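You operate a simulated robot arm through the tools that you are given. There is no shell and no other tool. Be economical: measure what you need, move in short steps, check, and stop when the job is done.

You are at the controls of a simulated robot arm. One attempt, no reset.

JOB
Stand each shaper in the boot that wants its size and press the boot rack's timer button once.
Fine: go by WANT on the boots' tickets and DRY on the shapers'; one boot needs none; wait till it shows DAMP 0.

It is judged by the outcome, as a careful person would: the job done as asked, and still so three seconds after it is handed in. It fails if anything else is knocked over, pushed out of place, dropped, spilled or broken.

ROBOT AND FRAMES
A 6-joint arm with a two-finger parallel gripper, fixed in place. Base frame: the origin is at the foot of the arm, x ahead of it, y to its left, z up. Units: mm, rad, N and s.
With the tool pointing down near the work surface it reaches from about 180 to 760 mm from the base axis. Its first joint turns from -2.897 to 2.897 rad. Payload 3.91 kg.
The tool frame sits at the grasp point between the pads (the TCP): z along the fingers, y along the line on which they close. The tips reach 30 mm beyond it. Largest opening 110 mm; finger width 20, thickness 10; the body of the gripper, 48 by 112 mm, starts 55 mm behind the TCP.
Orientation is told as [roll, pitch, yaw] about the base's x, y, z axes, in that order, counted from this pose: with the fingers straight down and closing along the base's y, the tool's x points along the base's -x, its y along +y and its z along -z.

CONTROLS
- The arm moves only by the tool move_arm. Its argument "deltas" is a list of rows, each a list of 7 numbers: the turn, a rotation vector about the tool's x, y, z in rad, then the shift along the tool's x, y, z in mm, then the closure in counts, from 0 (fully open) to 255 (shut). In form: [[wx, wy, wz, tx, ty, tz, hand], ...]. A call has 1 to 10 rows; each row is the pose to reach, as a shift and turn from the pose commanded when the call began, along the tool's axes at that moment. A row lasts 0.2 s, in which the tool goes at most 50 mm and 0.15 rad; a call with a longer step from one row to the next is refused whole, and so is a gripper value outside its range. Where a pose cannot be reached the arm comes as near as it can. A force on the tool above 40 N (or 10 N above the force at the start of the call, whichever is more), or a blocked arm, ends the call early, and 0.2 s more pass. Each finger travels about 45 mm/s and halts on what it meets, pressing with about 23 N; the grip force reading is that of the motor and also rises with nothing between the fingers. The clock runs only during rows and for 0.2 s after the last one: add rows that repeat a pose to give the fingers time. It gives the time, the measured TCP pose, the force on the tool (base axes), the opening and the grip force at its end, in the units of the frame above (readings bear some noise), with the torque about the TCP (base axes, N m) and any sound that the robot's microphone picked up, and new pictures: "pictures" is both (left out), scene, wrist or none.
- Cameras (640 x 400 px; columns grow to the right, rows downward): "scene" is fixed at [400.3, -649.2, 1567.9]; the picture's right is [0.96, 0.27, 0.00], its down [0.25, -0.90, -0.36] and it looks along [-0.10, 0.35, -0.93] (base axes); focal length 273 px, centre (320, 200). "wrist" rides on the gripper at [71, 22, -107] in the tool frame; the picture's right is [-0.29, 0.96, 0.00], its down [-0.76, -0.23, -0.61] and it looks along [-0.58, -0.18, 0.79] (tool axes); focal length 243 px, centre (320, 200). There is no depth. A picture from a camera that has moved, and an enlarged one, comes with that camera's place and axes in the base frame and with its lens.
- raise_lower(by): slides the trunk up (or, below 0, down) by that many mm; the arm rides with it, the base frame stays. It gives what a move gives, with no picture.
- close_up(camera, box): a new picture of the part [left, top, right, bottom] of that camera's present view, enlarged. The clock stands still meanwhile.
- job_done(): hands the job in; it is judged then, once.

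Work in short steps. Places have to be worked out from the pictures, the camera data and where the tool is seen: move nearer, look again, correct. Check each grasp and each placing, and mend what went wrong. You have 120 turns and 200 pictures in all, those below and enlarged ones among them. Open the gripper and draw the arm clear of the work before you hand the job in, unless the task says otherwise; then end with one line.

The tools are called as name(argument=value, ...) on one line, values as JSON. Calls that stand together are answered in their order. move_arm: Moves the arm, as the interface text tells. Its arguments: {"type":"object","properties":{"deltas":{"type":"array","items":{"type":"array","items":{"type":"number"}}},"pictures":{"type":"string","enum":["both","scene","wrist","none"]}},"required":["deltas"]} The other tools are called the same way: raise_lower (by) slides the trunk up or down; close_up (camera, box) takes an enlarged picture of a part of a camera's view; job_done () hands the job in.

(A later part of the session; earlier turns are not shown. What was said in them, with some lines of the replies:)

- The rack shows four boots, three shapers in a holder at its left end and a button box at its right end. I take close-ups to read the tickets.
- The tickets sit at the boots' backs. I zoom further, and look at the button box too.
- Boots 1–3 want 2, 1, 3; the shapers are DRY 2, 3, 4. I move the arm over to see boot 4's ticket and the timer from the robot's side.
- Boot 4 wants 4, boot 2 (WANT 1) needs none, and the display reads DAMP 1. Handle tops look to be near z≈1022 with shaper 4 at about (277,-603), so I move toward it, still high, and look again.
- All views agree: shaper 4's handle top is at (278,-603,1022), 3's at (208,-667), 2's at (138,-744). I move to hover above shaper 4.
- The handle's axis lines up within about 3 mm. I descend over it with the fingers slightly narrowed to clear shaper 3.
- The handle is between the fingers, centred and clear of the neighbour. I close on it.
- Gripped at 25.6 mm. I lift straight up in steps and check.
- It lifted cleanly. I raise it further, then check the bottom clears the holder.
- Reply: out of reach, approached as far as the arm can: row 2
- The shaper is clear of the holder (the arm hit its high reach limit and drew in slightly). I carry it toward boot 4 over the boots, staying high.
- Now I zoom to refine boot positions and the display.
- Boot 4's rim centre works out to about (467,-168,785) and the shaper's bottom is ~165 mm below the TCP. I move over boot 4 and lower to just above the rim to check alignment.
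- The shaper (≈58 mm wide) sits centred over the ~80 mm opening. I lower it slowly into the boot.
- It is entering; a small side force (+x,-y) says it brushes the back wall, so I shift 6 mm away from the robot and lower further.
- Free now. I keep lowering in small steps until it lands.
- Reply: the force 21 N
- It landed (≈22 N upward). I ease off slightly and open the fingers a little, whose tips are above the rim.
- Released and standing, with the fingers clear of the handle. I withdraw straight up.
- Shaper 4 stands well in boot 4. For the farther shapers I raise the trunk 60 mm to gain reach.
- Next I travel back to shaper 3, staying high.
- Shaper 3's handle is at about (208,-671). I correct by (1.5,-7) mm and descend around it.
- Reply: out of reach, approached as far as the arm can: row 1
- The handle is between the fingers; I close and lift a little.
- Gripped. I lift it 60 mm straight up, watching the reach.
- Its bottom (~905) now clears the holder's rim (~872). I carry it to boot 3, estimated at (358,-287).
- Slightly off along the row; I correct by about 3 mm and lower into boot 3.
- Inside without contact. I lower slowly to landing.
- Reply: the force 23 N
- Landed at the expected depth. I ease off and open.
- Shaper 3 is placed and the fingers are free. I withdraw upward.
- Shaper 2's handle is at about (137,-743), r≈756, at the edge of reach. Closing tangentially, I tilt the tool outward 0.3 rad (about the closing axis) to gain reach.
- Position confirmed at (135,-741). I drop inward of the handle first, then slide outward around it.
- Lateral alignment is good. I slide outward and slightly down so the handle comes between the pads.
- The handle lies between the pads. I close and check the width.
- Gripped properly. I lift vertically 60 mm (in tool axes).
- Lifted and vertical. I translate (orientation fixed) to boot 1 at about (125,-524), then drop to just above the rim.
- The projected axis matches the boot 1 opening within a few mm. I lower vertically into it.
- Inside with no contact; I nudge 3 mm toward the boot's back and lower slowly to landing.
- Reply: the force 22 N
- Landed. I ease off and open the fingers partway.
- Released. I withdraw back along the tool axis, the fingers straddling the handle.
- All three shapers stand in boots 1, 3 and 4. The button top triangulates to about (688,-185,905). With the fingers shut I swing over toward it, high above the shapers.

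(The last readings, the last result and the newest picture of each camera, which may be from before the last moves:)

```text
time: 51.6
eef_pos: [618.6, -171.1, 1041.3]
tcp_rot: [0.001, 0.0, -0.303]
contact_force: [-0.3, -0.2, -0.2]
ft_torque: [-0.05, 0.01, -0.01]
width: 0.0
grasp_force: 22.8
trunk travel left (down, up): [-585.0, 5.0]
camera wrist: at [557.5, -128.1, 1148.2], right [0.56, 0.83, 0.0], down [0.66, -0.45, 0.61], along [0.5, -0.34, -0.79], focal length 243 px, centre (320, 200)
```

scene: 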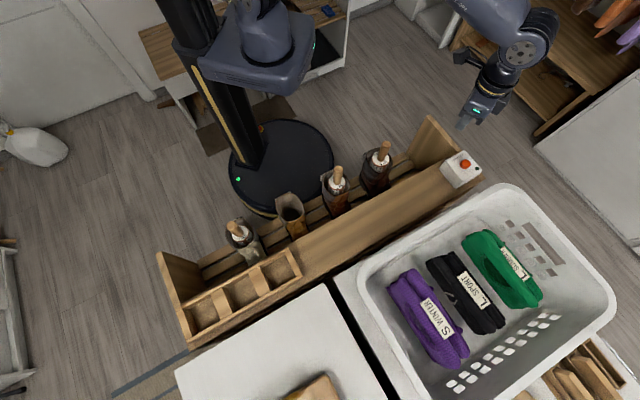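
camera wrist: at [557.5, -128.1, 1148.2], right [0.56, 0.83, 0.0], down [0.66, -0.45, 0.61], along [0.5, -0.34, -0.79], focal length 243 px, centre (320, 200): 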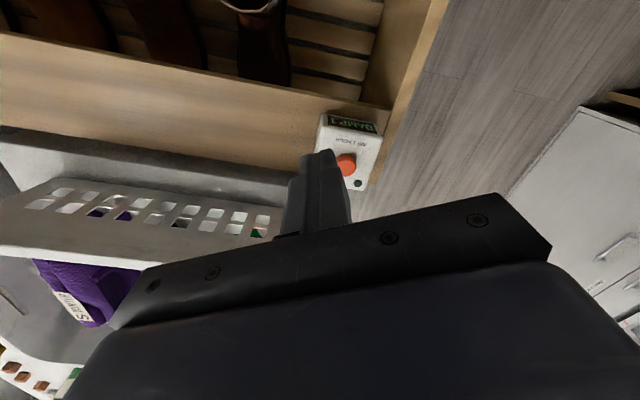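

Refined: button top ≈ (689,-182,901). I move above it with the tips ~30 mm higher.

move_arm(deltas=[[0, 0, 0, -24, 3.5, 20, 255], [0, 0, 0, -48, 7, 45, 255], [0, 0, 0, -70.5, 10.5, 76, 255]], pictures="both")

close_up(camera="scene", box=[420, 110, 520, 190])

close_up(camera="wrist", box=[260, 60, 400, 200])

```text
time: 52.4
eef_pos: [689.5, -184.3, 965.2]
tcp_rot: [0.001, -0.002, -0.305]
contact_force: [0.3, 0.4, -0.4]
ft_torque: [0.0, -0.02, -0.01]
width: 0.1
grasp_force: 23.1
trunk travel left (down, up): [-585.0, 5.0]
camera wrist: at [627.8, -141.5, 1072.7], right [0.56, 0.83, 0.0], down [0.66, -0.45, 0.61], along [0.5, -0.34, -0.79], focal length 243 px, centre (320, 200)
```

scene: 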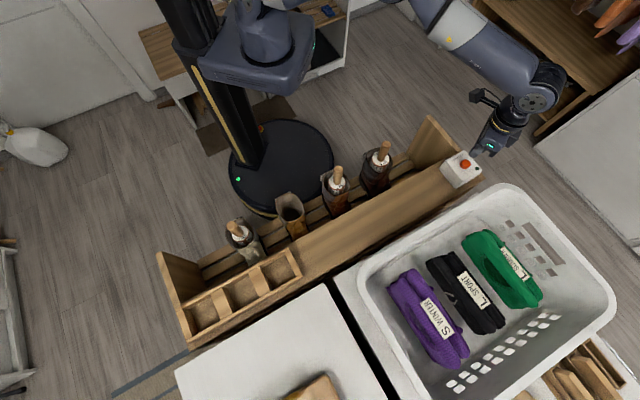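
wrist: 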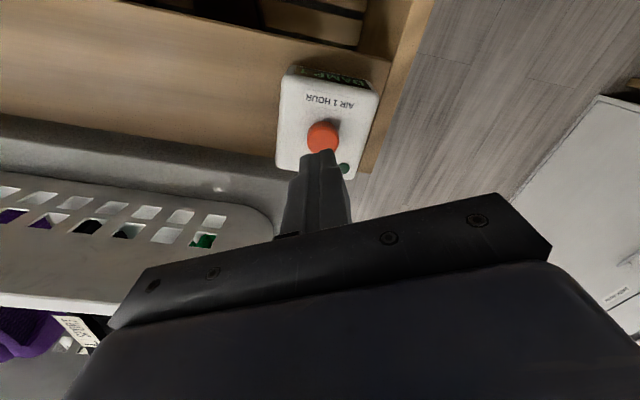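

```text
5.00 times, centred on (470, 150) of scene
camera zoom: at [400.3, -649.2, 1567.9], right [0.96, 0.27, 0.0], down [0.25, -0.9, -0.36], along [-0.1, 0.35, -0.93], focal length 1366 px, centre (-430, 450)
```

zoom: 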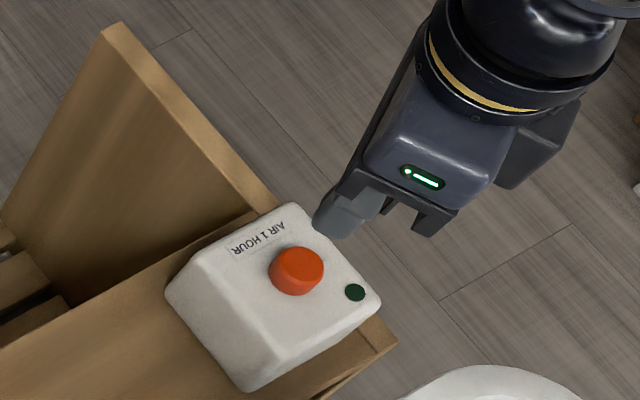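

```text
2.86 times, centred on (330, 130) of wrist
camera zoom: at [627.8, -141.5, 1072.7], right [0.56, 0.83, 0.0], down [0.66, -0.45, 0.61], along [0.5, -0.34, -0.79], focal length 693 px, centre (291, 400)
```

zoom: 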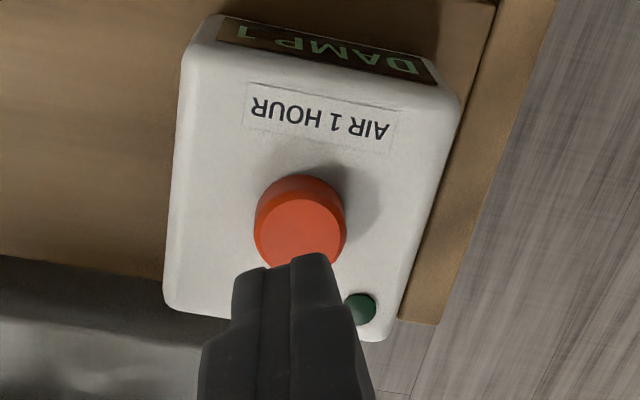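

Button top at about (689.5,-181.3,899). I shift 3 mm and descend to just above it.

move_arm(deltas=[[0, 0, 0, 0.4, 3, 10, 255], [0, 0, 0, 0.4, 3, 22, 255], [0, 0, 0, 0.4, 3, 30, 255]], pictures="wrist")

close_up(camera="scene", box=[420, 110, 520, 190])

```text
time: 53.2
eef_pos: [688.5, -181.0, 935.2]
tcp_rot: [0.0, 0.0, -0.303]
contact_force: [-0.6, 0.4, -0.8]
ft_torque: [-0.01, -0.03, 0.02]
width: 0.0
grasp_force: 23.2
trunk travel left (down, up): [-585.0, 5.0]
camera wrist: at [627.6, -137.7, 1042.1], right [0.56, 0.83, 0.0], down [0.66, -0.45, 0.61], along [0.5, -0.34, -0.79], focal length 243 px, centre (320, 200)
```

wrist: 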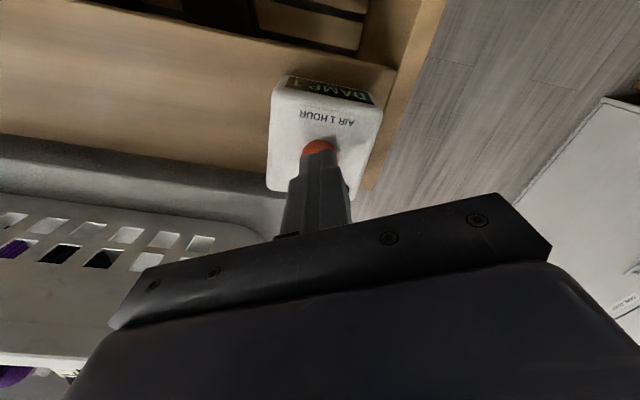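

```text
5.00 times, centred on (470, 150) of scene
camera zoom: at [400.3, -649.2, 1567.9], right [0.96, 0.27, 0.0], down [0.25, -0.9, -0.36], along [-0.1, 0.35, -0.93], focal length 1366 px, centre (-430, 450)
```

zoom: 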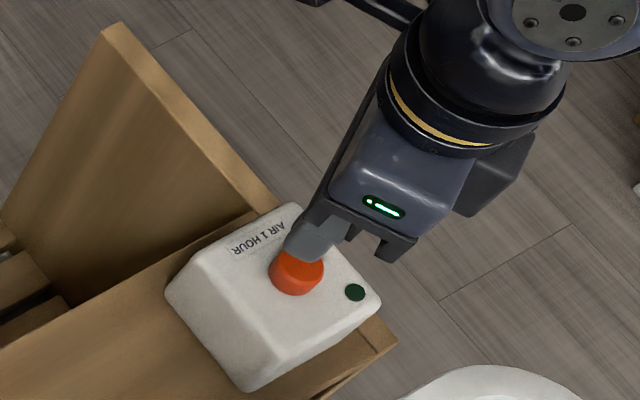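

The tip is right above the button. I press down in 2 mm steps and watch force and lamp.

move_arm(deltas=[[0, 0, 0, 0, 0, 2, 255], [0, 0, 0, 0, 0, 4, 255], [0, 0, 0, 0, 0, 6, 255], [0, 0, 0, 0, 0, 8, 255]], pictures="none")

close_up(camera="scene", box=[420, 110, 520, 190])

```text
time: 54.2
eef_pos: [689.3, -180.4, 927.5]
tcp_rot: [0.001, 0.0, -0.303]
contact_force: [0.1, 1.0, 0.0]
ft_torque: [0.01, -0.01, -0.02]
width: 0.2
grasp_force: 22.8
trunk travel left (down, up): [-585.0, 5.0]
```

```text
5.00 times, centred on (470, 150) of scene
camera zoom: at [400.3, -649.2, 1567.9], right [0.96, 0.27, 0.0], down [0.25, -0.9, -0.36], along [-0.1, 0.35, -0.93], focal length 1366 px, centre (-430, 450)
```

zoom: 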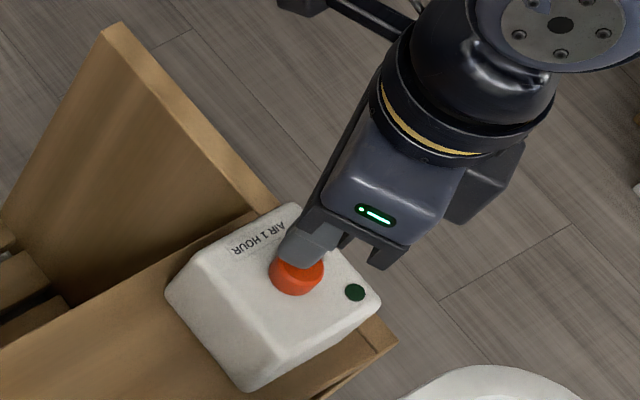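

No contact yet; I continue down.

move_arm(deltas=[[0, 0, 0, 0.5, -2, 2, 255], [0, 0, 0, 0.5, -2, 4, 255], [0, 0, 0, 0.5, -2, 6, 255], [0, 0, 0, 0.5, -2, 8, 255]], pictures="none")

close_up(camera="scene", box=[420, 110, 520, 190])

```text
time: 55.2
eef_pos: [687.8, -182.5, 921.4]
tcp_rot: [0.0, -0.001, -0.304]
contact_force: [0.2, -0.2, 2.1]
ft_torque: [0.01, -0.01, 0.03]
width: 0.2
grasp_force: 23.6
trunk travel left (down, up): [-585.0, 5.0]
```

```text
5.00 times, centred on (470, 150) of scene
camera zoom: at [400.3, -649.2, 1567.9], right [0.96, 0.27, 0.0], down [0.25, -0.9, -0.36], along [-0.1, 0.35, -0.93], focal length 1366 px, centre (-430, 450)
```

zoom: 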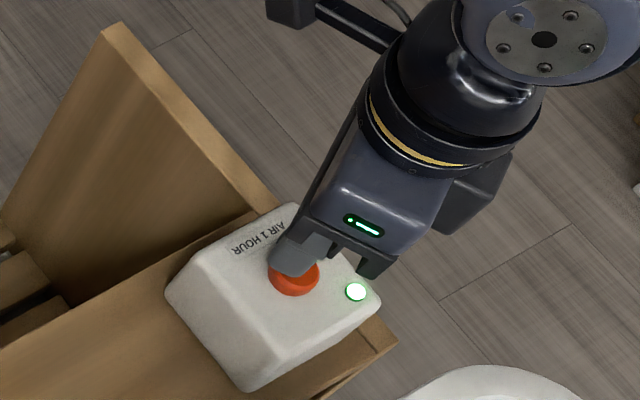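

The lamp lit: the button has been pressed once. I withdraw straight up and look at the display.

move_arm(deltas=[[0, 0, 0, 0, 0, -20, 255], [0, 0, 0, 0, 0, -60, 255], [0, 0, 0, 30, 0, -100, 255], [0, 0, 0, 70, 0, -120, 255]], pictures="both")

close_up(camera="wrist", box=[290, 80, 410, 200])

close_up(camera="scene", box=[420, 110, 520, 190])

```text
time: 56.2
eef_pos: [619.9, -161.3, 1041.7]
tcp_rot: [0.0, 0.0, -0.304]
contact_force: [-0.5, 0.2, -0.9]
ft_torque: [0.0, 0.02, 0.04]
width: 0.0
grasp_force: 22.8
trunk travel left (down, up): [-585.0, 5.0]
camera wrist: at [559.1, -119.1, 1148.6], right [0.56, 0.83, 0.0], down [0.66, -0.45, 0.61], along [0.5, -0.34, -0.79], focal length 243 px, centre (320, 200)
```

scene: 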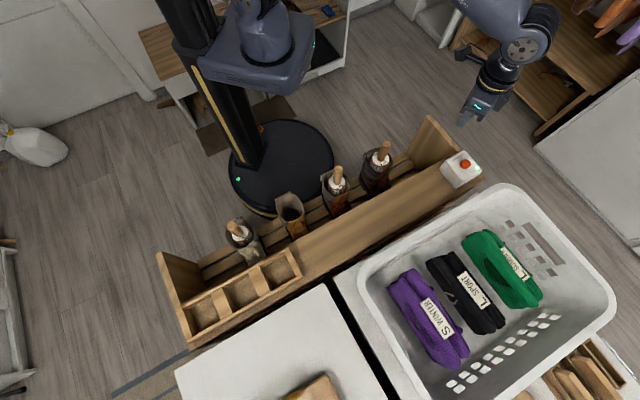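
wrist: 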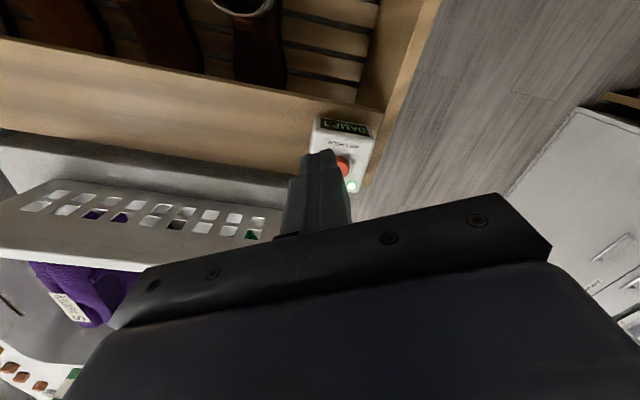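

```text
3.33 times, centred on (350, 140) of wrist
camera zoom: at [559.1, -119.1, 1148.6], right [0.56, 0.83, 0.0], down [0.66, -0.45, 0.61], along [0.5, -0.34, -0.79], focal length 809 px, centre (220, 400)
```

zoom: 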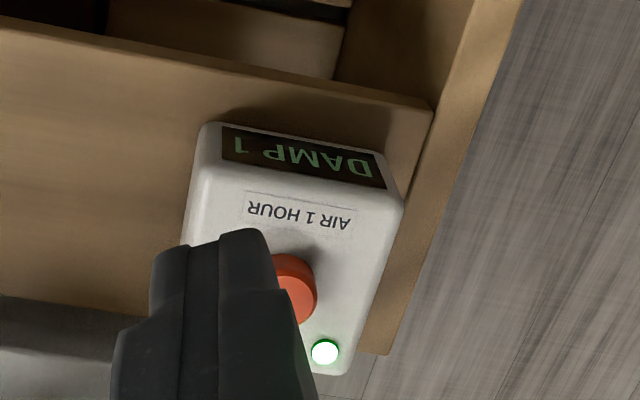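

```text
5.00 times, centred on (470, 150) of scene
camera zoom: at [400.3, -649.2, 1567.9], right [0.96, 0.27, 0.0], down [0.25, -0.9, -0.36], along [-0.1, 0.35, -0.93], focal length 1366 px, centre (-430, 450)
```

zoom: 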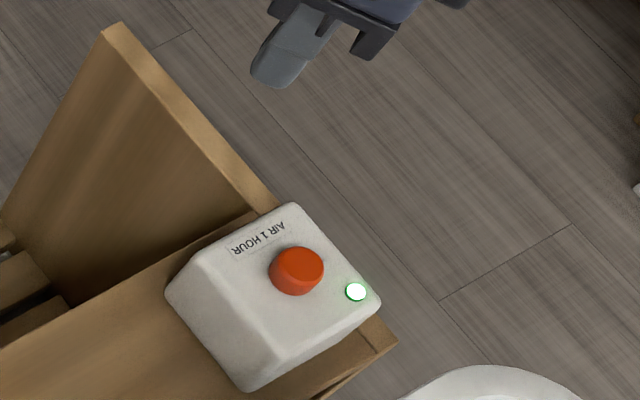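

The lamp is lit and it still shows DAMP 1, so I draw back, open the gripper and wait with the display in view.

move_arm(deltas=[[0, 0, 0, 33, 13, -15, 200], [0, 0, 0, 66, 26, -30, 130], [0, 0, 0, 99, 40, -45, 60], [0, 0, 0, 132, 53, -60, 0], [0, 0, 0, 132, 53, -60, 0], [0, 0, 0, 132, 53, -60, 0], [0, 0, 0, 132, 53, -60, 0], [0, 0, 0, 132, 53, -60, 0], [0, 0, 0, 132, 53, -60, 0], [0, 0, 0, 132, 53, -60, 0]], pictures="wrist")

close_up(camera="wrist", box=[290, 80, 450, 200])

```text
time: 58.4
eef_pos: [511.1, -68.9, 1101.2]
tcp_rot: [-0.001, -0.001, -0.302]
contact_force: [0.5, 0.3, -0.8]
ft_torque: [0.01, 0.0, -0.01]
width: 109.8
grasp_force: 0.1
trunk travel left (down, up): [-585.0, 5.0]
camera wrist: at [450.1, -25.6, 1207.5], right [0.56, 0.83, 0.0], down [0.66, -0.45, 0.61], along [0.5, -0.34, -0.79], focal length 243 px, centre (320, 200)
```

wrist: 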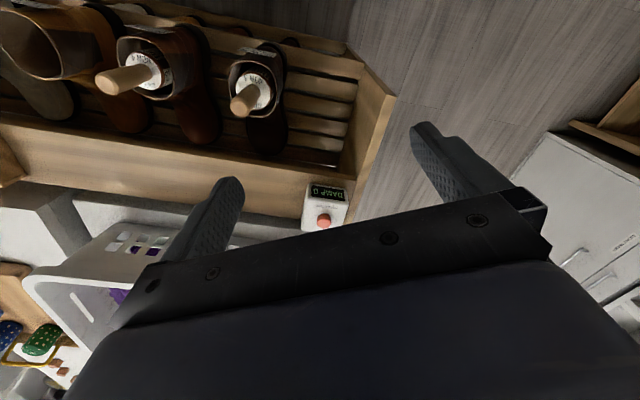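

```text
3.33 times, centred on (370, 140) of wrist
camera zoom: at [450.1, -25.6, 1207.5], right [0.56, 0.83, 0.0], down [0.66, -0.45, 0.61], along [0.5, -0.34, -0.79], focal length 809 px, centre (153, 400)
```

zoom: 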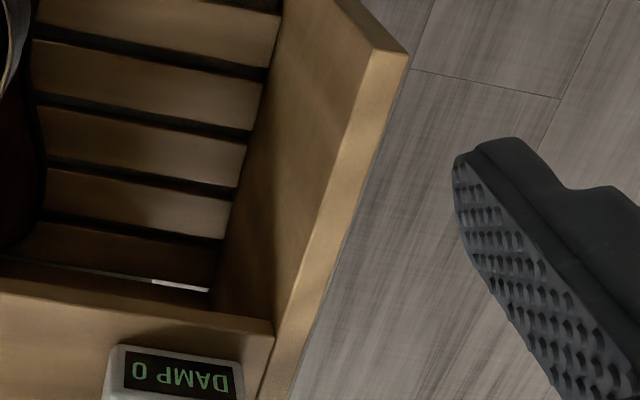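

It now shows DAMP 0. I check the final state of boots and shapers, in case tickets changed.

close_up(camera="scene", box=[210, 130, 400, 280])

close_up(camera="wrist", box=[0, 0, 290, 160])

close_up(camera="wrist", box=[290, 170, 370, 240])

close_up(camera="scene", box=[220, 215, 268, 263])

```text
2.67 times, centred on (305, 205) of scene
camera zoom: at [400.3, -649.2, 1567.9], right [0.96, 0.27, 0.0], down [0.25, -0.9, -0.36], along [-0.1, 0.35, -0.93], focal length 728 px, centre (360, 187)
```

zoom: 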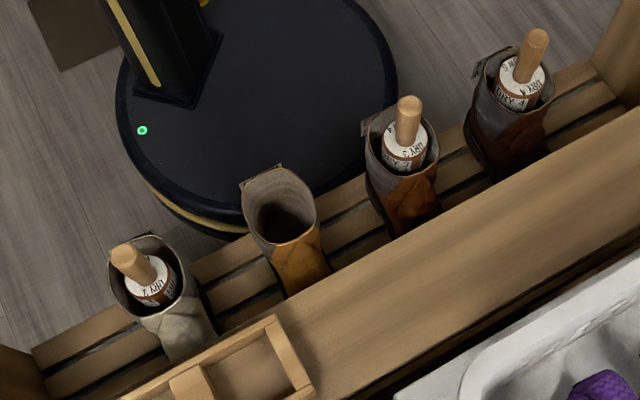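

```text
2.21 times, centred on (145, 80) of wrist
camera zoom: at [450.1, -25.6, 1207.5], right [0.56, 0.83, 0.0], down [0.66, -0.45, 0.61], along [0.5, -0.34, -0.79], focal length 535 px, centre (706, 465)
```

zoom: 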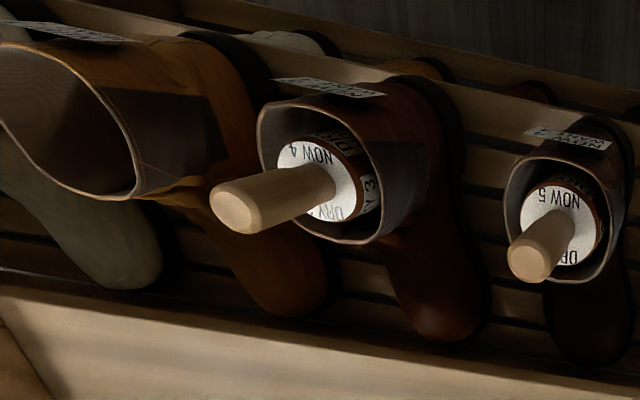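

```text
5.71 times, centred on (330, 205) of wrist
camera zoom: at [450.1, -25.6, 1207.5], right [0.56, 0.83, 0.0], down [0.66, -0.45, 0.61], along [0.5, -0.34, -0.79], focal length 1386 px, centre (263, 171)
```

zoom: 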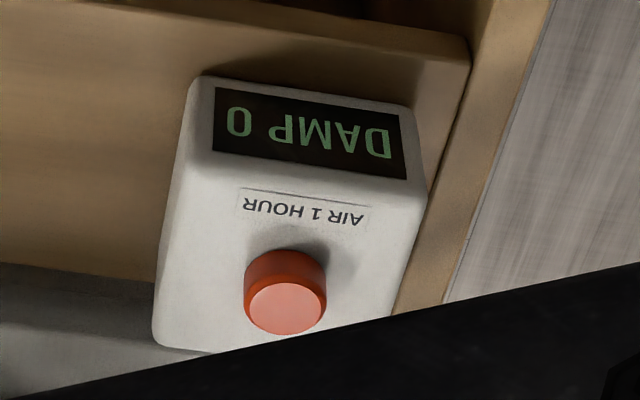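

```text
8.33 times, centred on (244, 239) of scene
camera zoom: at [400.3, -649.2, 1567.9], right [0.96, 0.27, 0.0], down [0.25, -0.9, -0.36], along [-0.1, 0.35, -0.93], focal length 2276 px, centre (953, -125)
```

zoom: 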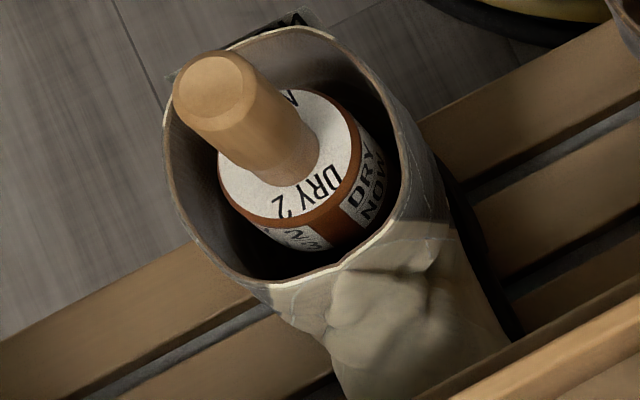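

close_up(camera="wrist", box=[115, 20, 185, 60])

close_up(camera="wrist", box=[230, 45, 290, 80])

close_up(camera="wrist", box=[0, 0, 70, 40])

```text
9.14 times, centred on (150, 40) of wrist
camera zoom: at [450.1, -25.6, 1207.5], right [0.56, 0.83, 0.0], down [0.66, -0.45, 0.61], along [0.5, -0.34, -0.79], focal length 2218 px, centre (1874, 1663)
```

zoom: 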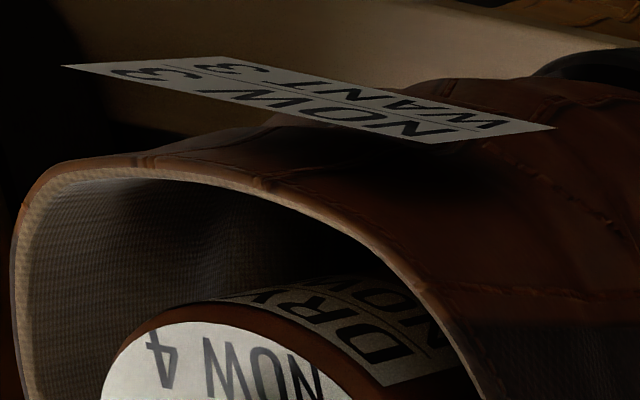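

```text
10.67 times, centred on (260, 62) of wrist
camera zoom: at [450.1, -25.6, 1207.5], right [0.56, 0.83, 0.0], down [0.66, -0.45, 0.61], along [0.5, -0.34, -0.79], focal length 2588 px, centre (960, 1667)
```

zoom: 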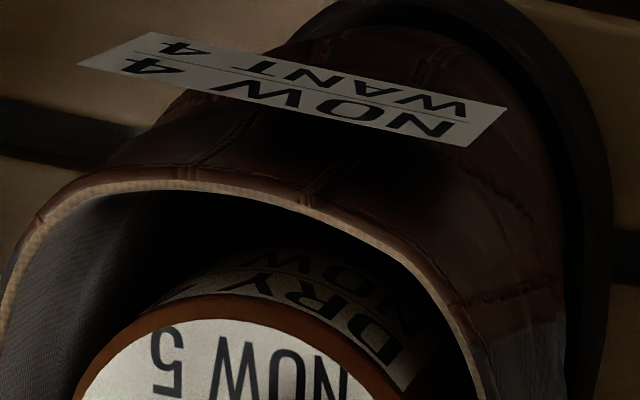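

```text
9.14 times, centred on (35, 20) of wrist
camera zoom: at [450.1, -25.6, 1207.5], right [0.56, 0.83, 0.0], down [0.66, -0.45, 0.61], along [0.5, -0.34, -0.79], focal length 2218 px, centre (2926, 1846)
```

zoom: 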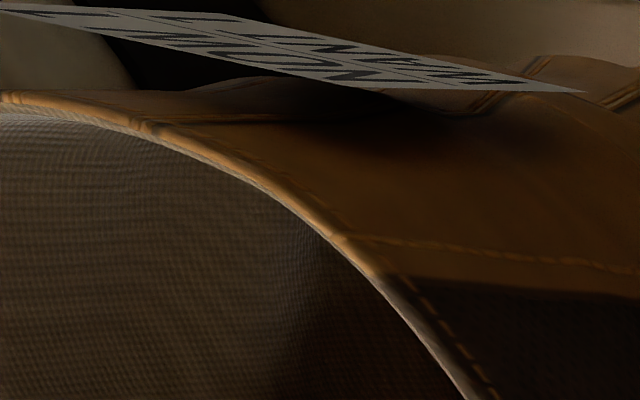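

The WANT and DRY numbers haven't changed and each shaper still matches its boot. Only the shapers' NOW numbers went up (3 to 4 and 4 to 5 on the two I could read), which the job says to ignore. The display shows DAMP 0, the gripper is open and the arm is clear, so I hand it in.

job_done()

```text
The job is handed in.
```

The job is handed in: shapers DRY 2, 3 and 4 stand in the boots with WANT 2, 3 and 4, the WANT 1 boot is left empty, and I pressed the timer once and waited until it showed DAMP 0.
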